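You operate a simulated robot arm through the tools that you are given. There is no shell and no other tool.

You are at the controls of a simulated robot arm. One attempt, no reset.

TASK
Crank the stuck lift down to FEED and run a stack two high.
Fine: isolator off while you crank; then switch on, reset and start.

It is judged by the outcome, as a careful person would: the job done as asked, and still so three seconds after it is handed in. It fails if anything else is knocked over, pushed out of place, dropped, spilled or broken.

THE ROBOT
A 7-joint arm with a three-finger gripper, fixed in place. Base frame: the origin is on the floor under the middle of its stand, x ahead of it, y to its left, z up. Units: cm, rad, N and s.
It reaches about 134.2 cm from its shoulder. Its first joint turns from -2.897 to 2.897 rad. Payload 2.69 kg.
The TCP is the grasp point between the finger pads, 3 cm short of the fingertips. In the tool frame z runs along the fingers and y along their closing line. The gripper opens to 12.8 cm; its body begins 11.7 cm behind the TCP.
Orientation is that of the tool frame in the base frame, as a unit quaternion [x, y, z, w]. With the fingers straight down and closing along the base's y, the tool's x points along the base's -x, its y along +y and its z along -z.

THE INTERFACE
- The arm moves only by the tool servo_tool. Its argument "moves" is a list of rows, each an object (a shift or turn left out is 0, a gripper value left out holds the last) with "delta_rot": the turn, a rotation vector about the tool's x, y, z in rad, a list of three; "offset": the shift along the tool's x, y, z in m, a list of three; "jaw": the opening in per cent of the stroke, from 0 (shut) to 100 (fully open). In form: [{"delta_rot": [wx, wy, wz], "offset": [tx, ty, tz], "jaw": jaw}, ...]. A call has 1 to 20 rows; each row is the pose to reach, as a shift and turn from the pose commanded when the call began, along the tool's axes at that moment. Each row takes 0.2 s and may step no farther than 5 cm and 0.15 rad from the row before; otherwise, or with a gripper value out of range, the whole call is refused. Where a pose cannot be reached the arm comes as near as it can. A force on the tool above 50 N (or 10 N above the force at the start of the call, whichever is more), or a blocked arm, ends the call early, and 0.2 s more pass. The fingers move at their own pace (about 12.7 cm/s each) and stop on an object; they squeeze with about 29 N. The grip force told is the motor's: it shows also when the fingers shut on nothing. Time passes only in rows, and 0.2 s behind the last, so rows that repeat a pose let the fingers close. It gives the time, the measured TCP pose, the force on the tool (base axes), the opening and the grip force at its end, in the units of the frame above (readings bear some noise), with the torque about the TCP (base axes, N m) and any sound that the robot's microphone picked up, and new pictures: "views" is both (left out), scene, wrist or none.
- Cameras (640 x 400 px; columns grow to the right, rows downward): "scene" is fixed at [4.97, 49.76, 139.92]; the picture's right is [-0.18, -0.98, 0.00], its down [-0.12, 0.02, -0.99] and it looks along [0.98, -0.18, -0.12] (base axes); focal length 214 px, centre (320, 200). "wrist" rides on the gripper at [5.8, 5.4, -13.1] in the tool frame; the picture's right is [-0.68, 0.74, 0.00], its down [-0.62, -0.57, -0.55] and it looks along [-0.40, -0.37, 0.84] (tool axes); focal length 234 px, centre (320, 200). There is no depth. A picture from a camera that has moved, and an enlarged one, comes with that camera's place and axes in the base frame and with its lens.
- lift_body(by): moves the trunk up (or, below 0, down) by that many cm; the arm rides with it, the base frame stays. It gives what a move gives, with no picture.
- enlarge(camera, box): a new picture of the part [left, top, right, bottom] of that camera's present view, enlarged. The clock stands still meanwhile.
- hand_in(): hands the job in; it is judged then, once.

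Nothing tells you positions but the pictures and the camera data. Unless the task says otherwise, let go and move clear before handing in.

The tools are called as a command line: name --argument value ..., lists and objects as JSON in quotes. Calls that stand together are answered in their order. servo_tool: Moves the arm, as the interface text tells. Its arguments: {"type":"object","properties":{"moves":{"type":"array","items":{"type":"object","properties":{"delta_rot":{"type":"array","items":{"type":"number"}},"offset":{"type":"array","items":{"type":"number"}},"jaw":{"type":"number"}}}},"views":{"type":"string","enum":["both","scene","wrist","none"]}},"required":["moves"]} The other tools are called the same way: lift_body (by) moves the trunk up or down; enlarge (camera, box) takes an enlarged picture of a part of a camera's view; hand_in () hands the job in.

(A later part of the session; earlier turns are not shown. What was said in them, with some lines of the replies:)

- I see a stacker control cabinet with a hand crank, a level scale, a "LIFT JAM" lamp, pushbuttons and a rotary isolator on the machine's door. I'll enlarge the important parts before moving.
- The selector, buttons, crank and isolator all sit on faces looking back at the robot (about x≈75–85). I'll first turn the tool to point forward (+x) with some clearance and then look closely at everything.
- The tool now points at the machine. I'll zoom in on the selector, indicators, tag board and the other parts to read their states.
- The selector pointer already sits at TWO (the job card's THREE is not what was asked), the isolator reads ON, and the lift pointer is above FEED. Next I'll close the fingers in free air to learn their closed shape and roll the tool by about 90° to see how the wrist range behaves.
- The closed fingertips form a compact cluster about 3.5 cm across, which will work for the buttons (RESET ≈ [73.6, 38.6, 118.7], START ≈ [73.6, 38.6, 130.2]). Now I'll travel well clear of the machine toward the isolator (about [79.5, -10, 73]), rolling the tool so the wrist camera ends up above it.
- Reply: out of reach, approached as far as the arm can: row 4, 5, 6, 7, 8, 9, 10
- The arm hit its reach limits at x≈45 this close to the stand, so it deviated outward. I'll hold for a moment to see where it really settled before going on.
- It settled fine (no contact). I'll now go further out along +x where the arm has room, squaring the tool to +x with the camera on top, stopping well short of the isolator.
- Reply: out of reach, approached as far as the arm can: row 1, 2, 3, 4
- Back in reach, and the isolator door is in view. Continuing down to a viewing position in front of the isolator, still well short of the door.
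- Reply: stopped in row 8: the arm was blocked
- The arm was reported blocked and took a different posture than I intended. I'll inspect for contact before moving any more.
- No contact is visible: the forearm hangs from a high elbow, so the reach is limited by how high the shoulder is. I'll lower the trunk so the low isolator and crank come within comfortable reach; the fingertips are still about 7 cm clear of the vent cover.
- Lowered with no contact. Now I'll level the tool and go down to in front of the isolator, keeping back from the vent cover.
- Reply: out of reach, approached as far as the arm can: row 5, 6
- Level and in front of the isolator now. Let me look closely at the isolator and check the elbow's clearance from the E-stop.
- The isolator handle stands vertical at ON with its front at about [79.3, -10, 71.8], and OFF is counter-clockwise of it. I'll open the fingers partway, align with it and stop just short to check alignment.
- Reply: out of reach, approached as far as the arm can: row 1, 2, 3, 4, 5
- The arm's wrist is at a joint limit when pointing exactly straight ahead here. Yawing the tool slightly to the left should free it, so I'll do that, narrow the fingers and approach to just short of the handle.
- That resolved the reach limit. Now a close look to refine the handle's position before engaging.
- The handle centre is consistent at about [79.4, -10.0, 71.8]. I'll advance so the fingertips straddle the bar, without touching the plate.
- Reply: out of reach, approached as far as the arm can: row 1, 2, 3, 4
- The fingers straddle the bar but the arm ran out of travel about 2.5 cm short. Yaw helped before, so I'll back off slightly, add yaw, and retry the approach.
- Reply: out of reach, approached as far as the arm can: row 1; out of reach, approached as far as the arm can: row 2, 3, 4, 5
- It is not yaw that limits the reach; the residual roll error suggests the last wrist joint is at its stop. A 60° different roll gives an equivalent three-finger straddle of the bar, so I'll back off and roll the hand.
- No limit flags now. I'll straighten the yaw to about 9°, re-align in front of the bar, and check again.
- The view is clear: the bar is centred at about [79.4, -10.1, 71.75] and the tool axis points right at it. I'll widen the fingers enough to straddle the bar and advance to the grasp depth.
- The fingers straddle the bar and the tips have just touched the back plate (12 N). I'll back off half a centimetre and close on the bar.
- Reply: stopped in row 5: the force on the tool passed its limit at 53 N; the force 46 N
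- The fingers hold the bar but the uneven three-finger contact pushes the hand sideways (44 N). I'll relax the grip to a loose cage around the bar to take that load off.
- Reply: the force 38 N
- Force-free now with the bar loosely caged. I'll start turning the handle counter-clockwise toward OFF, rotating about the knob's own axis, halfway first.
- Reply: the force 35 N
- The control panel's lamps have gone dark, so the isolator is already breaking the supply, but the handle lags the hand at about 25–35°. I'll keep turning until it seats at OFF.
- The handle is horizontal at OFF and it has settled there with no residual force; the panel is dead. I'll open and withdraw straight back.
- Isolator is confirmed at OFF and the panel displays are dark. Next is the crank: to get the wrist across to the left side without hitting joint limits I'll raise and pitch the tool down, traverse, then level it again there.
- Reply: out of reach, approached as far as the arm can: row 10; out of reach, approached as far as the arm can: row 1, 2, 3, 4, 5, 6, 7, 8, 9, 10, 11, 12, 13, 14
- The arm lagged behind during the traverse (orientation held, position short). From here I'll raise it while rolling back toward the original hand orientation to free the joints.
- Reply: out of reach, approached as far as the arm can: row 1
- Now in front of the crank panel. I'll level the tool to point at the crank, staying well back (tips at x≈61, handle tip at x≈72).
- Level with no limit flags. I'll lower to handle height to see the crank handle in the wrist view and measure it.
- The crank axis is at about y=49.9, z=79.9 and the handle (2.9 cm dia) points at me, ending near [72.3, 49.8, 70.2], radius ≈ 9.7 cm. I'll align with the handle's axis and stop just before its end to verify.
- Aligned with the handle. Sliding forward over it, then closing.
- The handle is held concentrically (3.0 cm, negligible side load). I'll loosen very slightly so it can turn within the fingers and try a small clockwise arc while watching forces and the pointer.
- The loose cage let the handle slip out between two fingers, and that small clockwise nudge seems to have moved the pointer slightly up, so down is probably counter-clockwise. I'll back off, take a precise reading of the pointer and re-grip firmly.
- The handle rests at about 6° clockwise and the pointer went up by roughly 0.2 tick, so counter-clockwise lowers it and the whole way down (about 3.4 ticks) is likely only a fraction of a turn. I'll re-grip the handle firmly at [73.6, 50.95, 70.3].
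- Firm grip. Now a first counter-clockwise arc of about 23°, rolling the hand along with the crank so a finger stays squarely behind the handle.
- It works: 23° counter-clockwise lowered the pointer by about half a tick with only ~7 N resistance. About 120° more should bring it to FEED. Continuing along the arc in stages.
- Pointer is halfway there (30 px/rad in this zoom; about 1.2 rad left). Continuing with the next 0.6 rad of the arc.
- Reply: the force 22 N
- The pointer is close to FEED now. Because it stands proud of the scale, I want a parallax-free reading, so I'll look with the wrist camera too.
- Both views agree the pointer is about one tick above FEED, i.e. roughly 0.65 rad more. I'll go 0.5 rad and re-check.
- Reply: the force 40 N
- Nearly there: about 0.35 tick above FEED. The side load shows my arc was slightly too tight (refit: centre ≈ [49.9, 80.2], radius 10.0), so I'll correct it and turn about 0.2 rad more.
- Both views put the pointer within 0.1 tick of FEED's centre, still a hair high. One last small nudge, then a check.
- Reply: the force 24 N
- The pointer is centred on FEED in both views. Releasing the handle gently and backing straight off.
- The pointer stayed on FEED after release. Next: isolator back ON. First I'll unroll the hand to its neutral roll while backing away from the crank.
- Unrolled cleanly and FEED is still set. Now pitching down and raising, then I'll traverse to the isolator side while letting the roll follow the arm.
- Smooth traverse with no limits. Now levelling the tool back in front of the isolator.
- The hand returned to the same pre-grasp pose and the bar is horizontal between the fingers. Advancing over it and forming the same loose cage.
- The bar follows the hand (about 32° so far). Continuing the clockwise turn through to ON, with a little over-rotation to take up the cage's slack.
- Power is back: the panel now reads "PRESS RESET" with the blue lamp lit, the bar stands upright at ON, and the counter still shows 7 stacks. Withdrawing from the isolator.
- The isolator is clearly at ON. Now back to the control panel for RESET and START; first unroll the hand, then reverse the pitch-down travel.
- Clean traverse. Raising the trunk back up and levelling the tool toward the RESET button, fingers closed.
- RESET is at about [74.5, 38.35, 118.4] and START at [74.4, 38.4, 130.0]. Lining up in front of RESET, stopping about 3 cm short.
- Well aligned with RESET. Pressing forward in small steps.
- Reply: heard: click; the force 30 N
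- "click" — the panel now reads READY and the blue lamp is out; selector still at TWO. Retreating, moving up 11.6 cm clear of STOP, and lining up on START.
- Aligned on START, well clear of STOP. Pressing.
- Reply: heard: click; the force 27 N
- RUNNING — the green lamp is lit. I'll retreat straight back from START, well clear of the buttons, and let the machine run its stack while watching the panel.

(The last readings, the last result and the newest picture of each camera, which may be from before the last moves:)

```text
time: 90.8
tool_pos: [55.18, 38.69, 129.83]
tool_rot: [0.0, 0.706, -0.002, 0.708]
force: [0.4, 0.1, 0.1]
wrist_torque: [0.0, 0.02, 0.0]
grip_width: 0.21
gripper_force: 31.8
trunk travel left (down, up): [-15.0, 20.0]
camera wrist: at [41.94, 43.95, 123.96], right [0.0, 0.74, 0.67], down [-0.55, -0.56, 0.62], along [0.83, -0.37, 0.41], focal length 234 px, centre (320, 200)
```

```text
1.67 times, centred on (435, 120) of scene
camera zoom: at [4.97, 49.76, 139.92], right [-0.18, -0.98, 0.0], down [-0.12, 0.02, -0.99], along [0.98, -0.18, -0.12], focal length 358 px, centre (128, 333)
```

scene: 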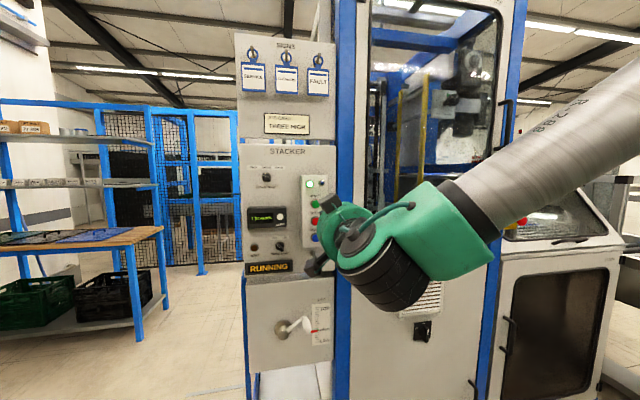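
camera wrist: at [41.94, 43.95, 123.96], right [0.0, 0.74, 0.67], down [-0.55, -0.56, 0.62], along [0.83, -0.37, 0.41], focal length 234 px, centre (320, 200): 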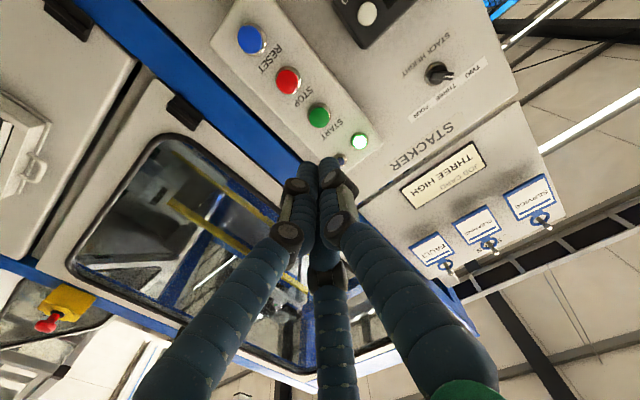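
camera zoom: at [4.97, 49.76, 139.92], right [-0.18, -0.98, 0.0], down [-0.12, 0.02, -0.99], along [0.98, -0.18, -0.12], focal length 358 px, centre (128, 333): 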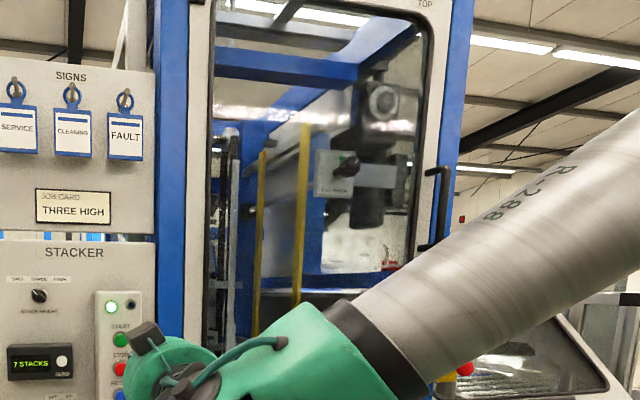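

It's running. I'll hold position clear of everything and wait for the stack to complete.

servo_tool --moves '[{"jaw": 0}, {"jaw": 0}, {"jaw": 0}, {"jaw": 0}, {"jaw": 0}, {"jaw": 0}, {"jaw": 0}, {"jaw": 0}, {"jaw": 0}, {"jaw": 0}, {"jaw": 0}, {"jaw": 0}, {"jaw": 0}, {"jaw": 0}, {"jaw": 0}, {"jaw": 0}, {"jaw": 0}, {"jaw": 0}, {"jaw": 0}, {"jaw": 0}]' --views "scene"

enlarge --camera "scene" --box '[235, 140, 345, 280]'

enlarge --camera "scene" --box '[350, 120, 450, 240]'

```text
time: 95.0
tool_pos: [55.09, 38.72, 129.75]
tool_rot: [0.001, 0.706, -0.003, 0.708]
force: [0.3, 0.2, -0.7]
wrist_torque: [0.03, 0.04, 0.01]
grip_width: 0.18
gripper_force: 32.2
trunk travel left (down, up): [-15.0, 20.0]
```

scene: 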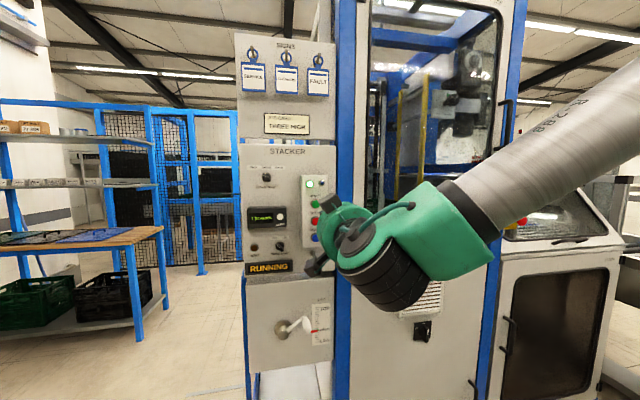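

```text
2.86 times, centred on (290, 210) of scene
camera zoom: at [4.97, 49.76, 139.92], right [-0.18, -0.98, 0.0], down [-0.12, 0.02, -0.99], along [0.98, -0.18, -0.12], focal length 613 px, centre (406, 171)
```

zoom: 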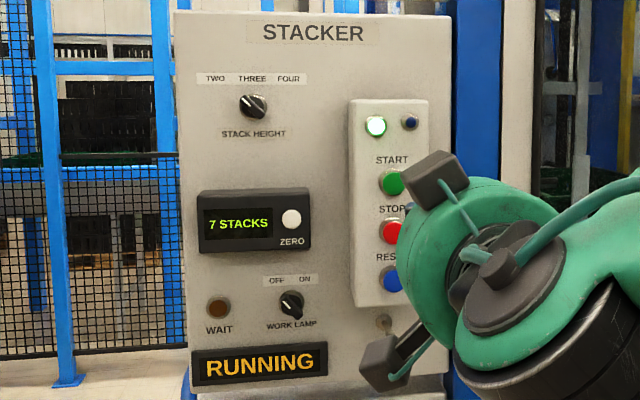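

```text
3.33 times, centred on (400, 180) of scene
camera zoom: at [4.97, 49.76, 139.92], right [-0.18, -0.98, 0.0], down [-0.12, 0.02, -0.99], along [0.98, -0.18, -0.12], focal length 715 px, centre (53, 267)
```

zoom: 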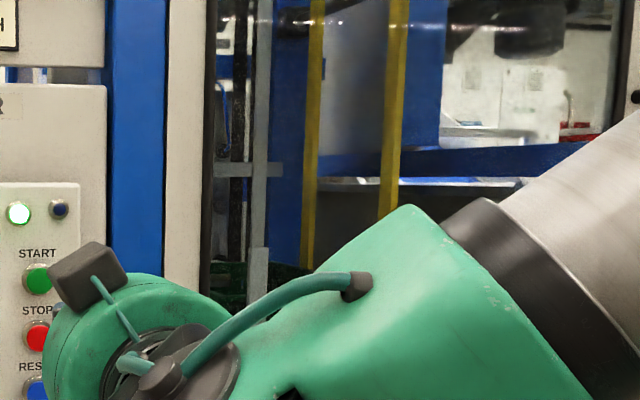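

Still running. I'll use the time to move the arm back to its starting pose, well clear, which also unblocks the view through the machine's window.

servo_tool --moves '[{"offset": [-0.016, 0.006, -0.009], "delta_rot": [0, 0.13, 0]}, {"offset": [-0.032, 0.012, -0.018], "delta_rot": [0, 0.26, 0]}, {"offset": [-0.048, 0.018, -0.027], "delta_rot": [0, 0.39, 0]}, {"offset": [-0.064, 0.024, -0.036], "delta_rot": [0, 0.52, 0]}, {"offset": [-0.08, 0.03, -0.045], "delta_rot": [0, 0.65, 0]}, {"offset": [-0.096, 0.036, -0.054], "delta_rot": [0, 0.78, 0]}, {"offset": [-0.112, 0.042, -0.063], "delta_rot": [0, 0.91, 0]}, {"offset": [-0.128, 0.048, -0.072], "delta_rot": [0, 1.04, 0]}, {"offset": [-0.144, 0.054, -0.081], "delta_rot": [0, 1.17, 0]}, {"offset": [-0.16, 0.06, -0.09], "delta_rot": [0, 1.3, 0]}, {"offset": [-0.17, 0.065, -0.096], "delta_rot": [0, 1.43, 0]}, {"offset": [-0.176, 0.069, -0.098], "delta_rot": [0, 1.5708, 0]}, {"offset": [-0.176, 0.069, -0.098], "delta_rot": [0, 1.5708, 0]}, {"offset": [-0.176, 0.069, -0.098], "delta_rot": [0, 1.5708, 0]}]' --views "scene"

enlarge --camera "scene" --box '[235, 140, 345, 280]'

enlarge --camera "scene" --box '[350, 100, 520, 250]'

```text
time: 98.0
tool_pos: [45.07, 45.44, 147.69]
tool_rot: [0.001, 1.0, -0.001, 0.001]
force: [-0.2, -0.7, -0.2]
wrist_torque: [0.03, -0.06, -0.02]
grip_width: 0.2
gripper_force: 32.0
trunk travel left (down, up): [-15.0, 20.0]
```

scene: 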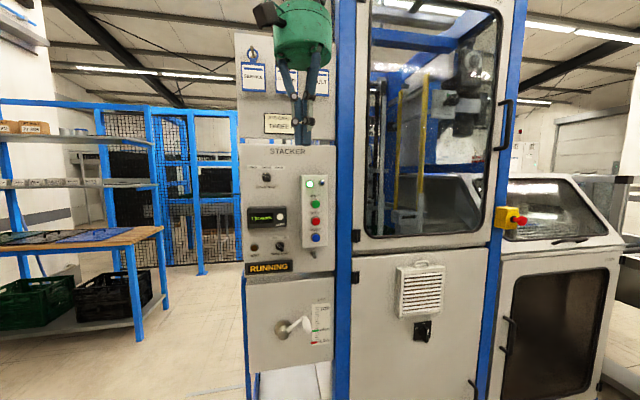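

```text
2.86 times, centred on (290, 210) of scene
camera zoom: at [4.97, 49.76, 139.92], right [-0.18, -0.98, 0.0], down [-0.12, 0.02, -0.99], along [0.98, -0.18, -0.12], focal length 613 px, centre (406, 171)
```

zoom: 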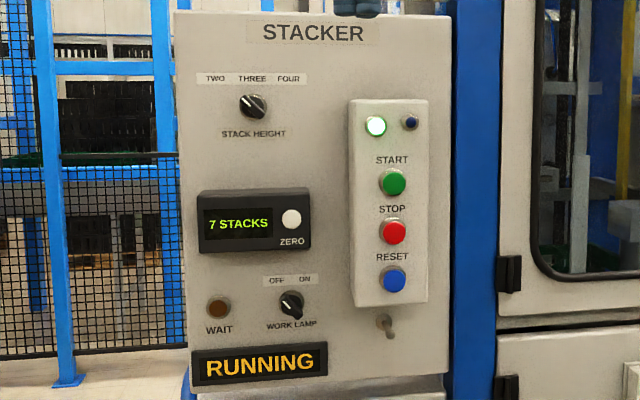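

```text
2.67 times, centred on (435, 175) of scene
camera zoom: at [4.97, 49.76, 139.92], right [-0.18, -0.98, 0.0], down [-0.12, 0.02, -0.99], along [0.98, -0.18, -0.12], focal length 572 px, centre (13, 267)
```

zoom: 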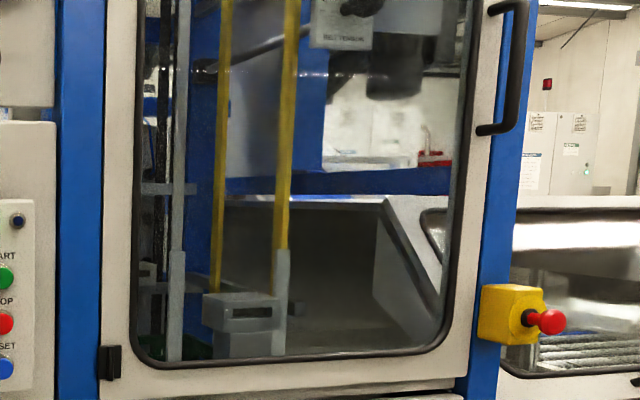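

servo_tool --moves '[{"jaw": 0}, {"jaw": 0}, {"jaw": 0}, {"jaw": 0}, {"jaw": 0}, {"jaw": 0}, {"jaw": 0}, {"jaw": 0}, {"jaw": 0}, {"jaw": 0}, {"jaw": 0}, {"jaw": 0}, {"jaw": 0}, {"jaw": 0}, {"jaw": 0}, {"jaw": 0}, {"jaw": 0}, {"jaw": 0}, {"jaw": 0}, {"jaw": 0}]' --views "none"

enlarge --camera "scene" --box '[235, 140, 435, 280]'

```text
time: 102.2
tool_pos: [45.26, 45.48, 147.6]
tool_rot: [0.001, 1.0, -0.001, 0.001]
force: [0.0, -0.2, 0.5]
wrist_torque: [0.01, -0.01, 0.05]
grip_width: 0.18
gripper_force: 31.4
trunk travel left (down, up): [-15.0, 20.0]
```

```text
2.86 times, centred on (335, 210) of scene
camera zoom: at [4.97, 49.76, 139.92], right [-0.18, -0.98, 0.0], down [-0.12, 0.02, -0.99], along [0.98, -0.18, -0.12], focal length 613 px, centre (277, 171)
```

zoom: 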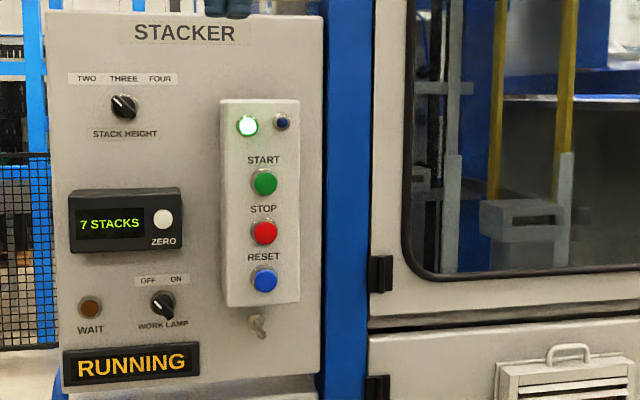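

Still RUNNING at 14 s into the cycle, with nothing abnormal showing. I'll keep waiting for the counter to register the finished stack.

servo_tool --moves '[{"jaw": 0}, {"jaw": 0}, {"jaw": 0}, {"jaw": 0}, {"jaw": 0}, {"jaw": 0}, {"jaw": 0}, {"jaw": 0}, {"jaw": 0}, {"jaw": 0}, {"jaw": 0}, {"jaw": 0}, {"jaw": 0}, {"jaw": 0}, {"jaw": 0}, {"jaw": 0}, {"jaw": 0}, {"jaw": 0}, {"jaw": 0}, {"jaw": 0}]' --views "scene"

enlarge --camera "scene" --box '[235, 140, 435, 280]'

```text
time: 106.3
tool_pos: [45.26, 45.63, 147.64]
tool_rot: [0.001, 1.0, -0.002, 0.001]
force: [-0.6, -0.6, -1.4]
wrist_torque: [0.01, -0.02, 0.03]
grip_width: 0.21
gripper_force: 31.2
trunk travel left (down, up): [-15.0, 20.0]
```

scene: 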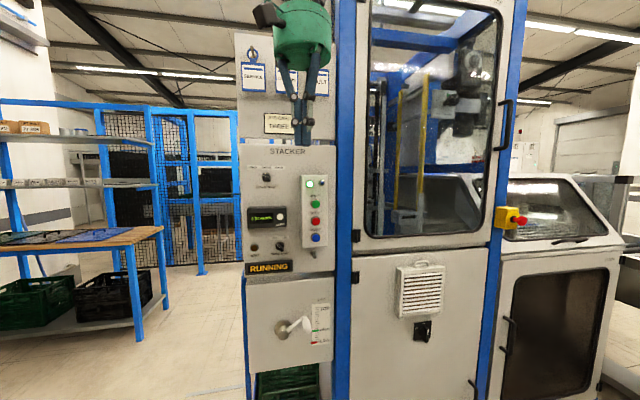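

```text
2.86 times, centred on (335, 210) of scene
camera zoom: at [4.97, 49.76, 139.92], right [-0.18, -0.98, 0.0], down [-0.12, 0.02, -0.99], along [0.98, -0.18, -0.12], focal length 613 px, centre (277, 171)
```

zoom: 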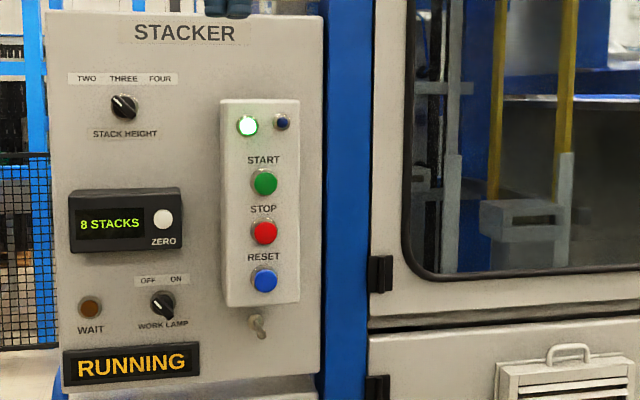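

The counter advanced to 8 STACKS and crates have come out at the bottom. Let me look at the stack and whether the machine stops by itself.

enlarge --camera "scene" --box '[235, 280, 345, 400]'

servo_tool --moves '[{"jaw": 0}, {"jaw": 0}, {"jaw": 0}, {"jaw": 0}, {"jaw": 0}]' --views "both"

enlarge --camera "scene" --box '[235, 140, 435, 280]'

enlarge --camera "scene" --box '[235, 280, 345, 400]'

```text
3.33 times, centred on (290, 340) of scene
camera zoom: at [4.97, 49.76, 139.92], right [-0.18, -0.98, 0.0], down [-0.12, 0.02, -0.99], along [0.98, -0.18, -0.12], focal length 715 px, centre (420, -267)
```

zoom: 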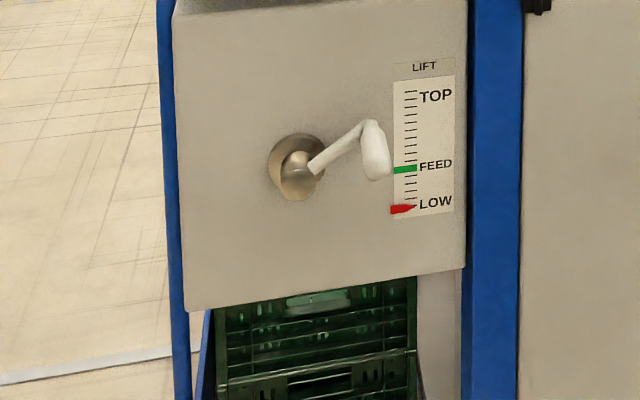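

```text
time: 107.5
tool_pos: [45.14, 45.43, 147.68]
tool_rot: [0.001, 1.0, -0.001, 0.001]
force: [0.5, 0.7, 0.2]
wrist_torque: [0.03, 0.01, -0.01]
grip_width: 0.18
gripper_force: 31.7
trunk travel left (down, up): [-15.0, 20.0]
camera wrist: at [39.33, 50.87, 160.72], right [0.68, 0.73, 0.0], down [0.61, -0.57, 0.55], along [0.4, -0.37, -0.83], focal length 234 px, centre (320, 200)
```

scene: 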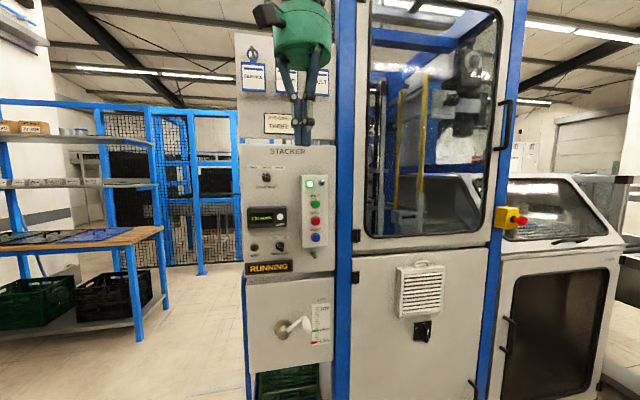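
wrist: 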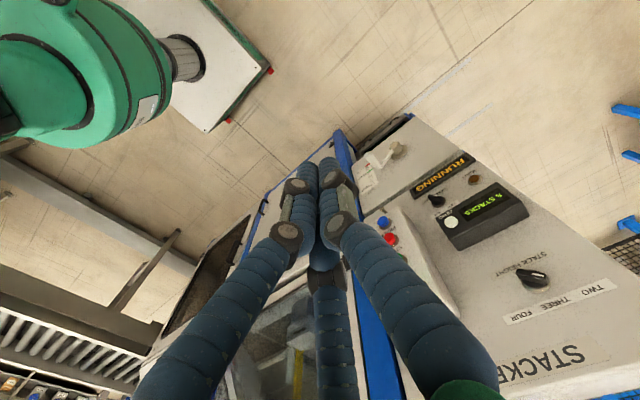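

```text
2.86 times, centred on (335, 210) of scene
camera zoom: at [4.97, 49.76, 139.92], right [-0.18, -0.98, 0.0], down [-0.12, 0.02, -0.99], along [0.98, -0.18, -0.12], focal length 613 px, centre (277, 171)
```

zoom: 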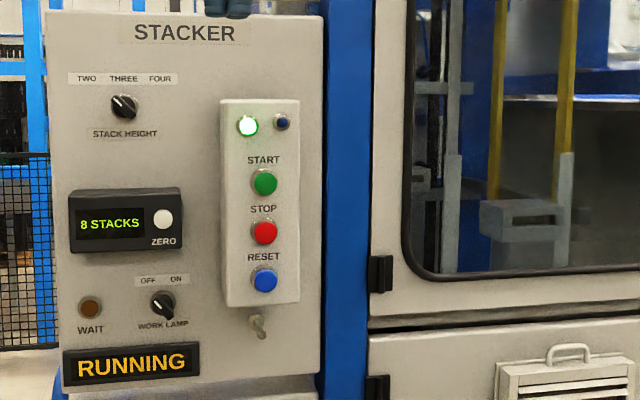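

```text
3.33 times, centred on (290, 340) of scene
camera zoom: at [4.97, 49.76, 139.92], right [-0.18, -0.98, 0.0], down [-0.12, 0.02, -0.99], along [0.98, -0.18, -0.12], focal length 715 px, centre (420, -267)
```

zoom: 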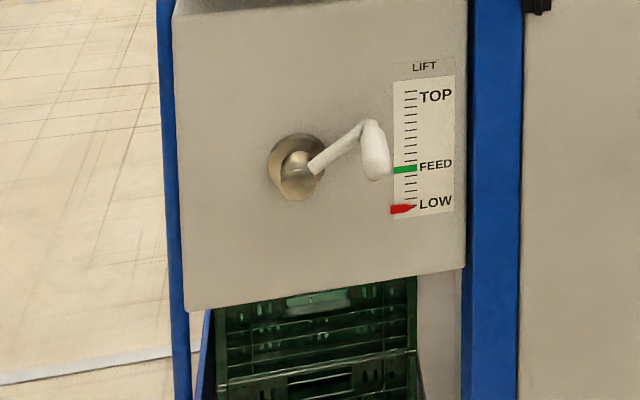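

A two-high stack of crates is out and counted; the machine itself has moved the lift in its cycle and still shows RUNNING. I'll watch a bit longer to see how the cycle ends.

servo_tool --moves '[{"jaw": 0}, {"jaw": 0}, {"jaw": 0}, {"jaw": 0}, {"jaw": 0}, {"jaw": 0}, {"jaw": 0}, {"jaw": 0}, {"jaw": 0}, {"jaw": 0}]' --views "none"

enlarge --camera "scene" --box '[235, 140, 435, 280]'

enlarge --camera "scene" --box '[235, 280, 345, 400]'

```text
time: 109.8
tool_pos: [45.11, 45.51, 147.54]
tool_rot: [0.001, 1.0, -0.002, 0.001]
force: [0.3, 0.2, 0.7]
wrist_torque: [0.0, 0.0, 0.0]
grip_width: 0.18
gripper_force: 30.9
trunk travel left (down, up): [-15.0, 20.0]
```

```text
2.86 times, centred on (335, 210) of scene
camera zoom: at [4.97, 49.76, 139.92], right [-0.18, -0.98, 0.0], down [-0.12, 0.02, -0.99], along [0.98, -0.18, -0.12], focal length 613 px, centre (277, 171)
```

zoom: 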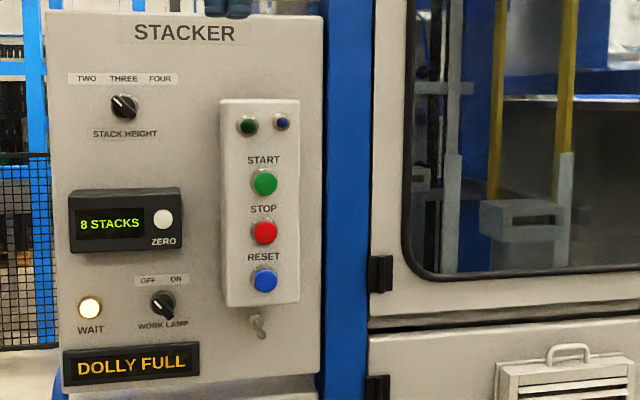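

```text
3.33 times, centred on (290, 340) of scene
camera zoom: at [4.97, 49.76, 139.92], right [-0.18, -0.98, 0.0], down [-0.12, 0.02, -0.99], along [0.98, -0.18, -0.12], focal length 715 px, centre (420, -267)
```

zoom: 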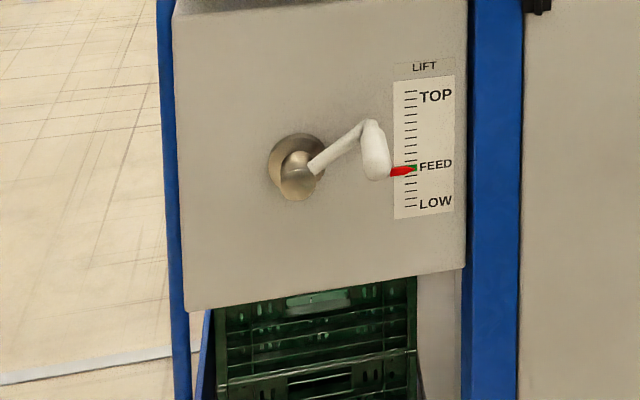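

The cycle finished by itself: the counter shows 8 STACKS, the lift pointer is back at FEED, and the panel shows DOLLY FULL with the WAIT lamp, so the two-high stack is on the dolly. The isolator is ON, the selector is still at TWO, nothing else has moved, and the arm is clear with nothing held, so I'm handing in.

hand_in

```text
The job is handed in.
```

The stuck lift is back at FEED and the machine has run one stack two high. The finished stack is on the dolly. The job is handed in, but I haven't been told how it was judged.

- **Isolator:** I turned it off before cranking, and the panel went dark. I turned it back on once the lift was at FEED.
- **Crank:** I gripped the handle too loosely at first and it slipped, which raised the lift slightly. I gripped it again and cranked down until the pointer sat on the FEED mark, where it stayed after I let go.
- **Stack height:** the selector was already at TWO, so I left it there. The job card still says THREE HIGH.
- **Reset and start:** I pressed RESET and the panel went to READY. I pressed START and it went to RUNNING. The cycle took about 20 seconds.
- **Result:** the counter went from 7 to 8 stacks and the lift returned to FEED. The panel now shows DOLLY FULL with the WAIT lamp on, so the dolly needs changing before the next run.

The arm is back at its starting position and holding nothing. I saw nothing else knocked or moved.
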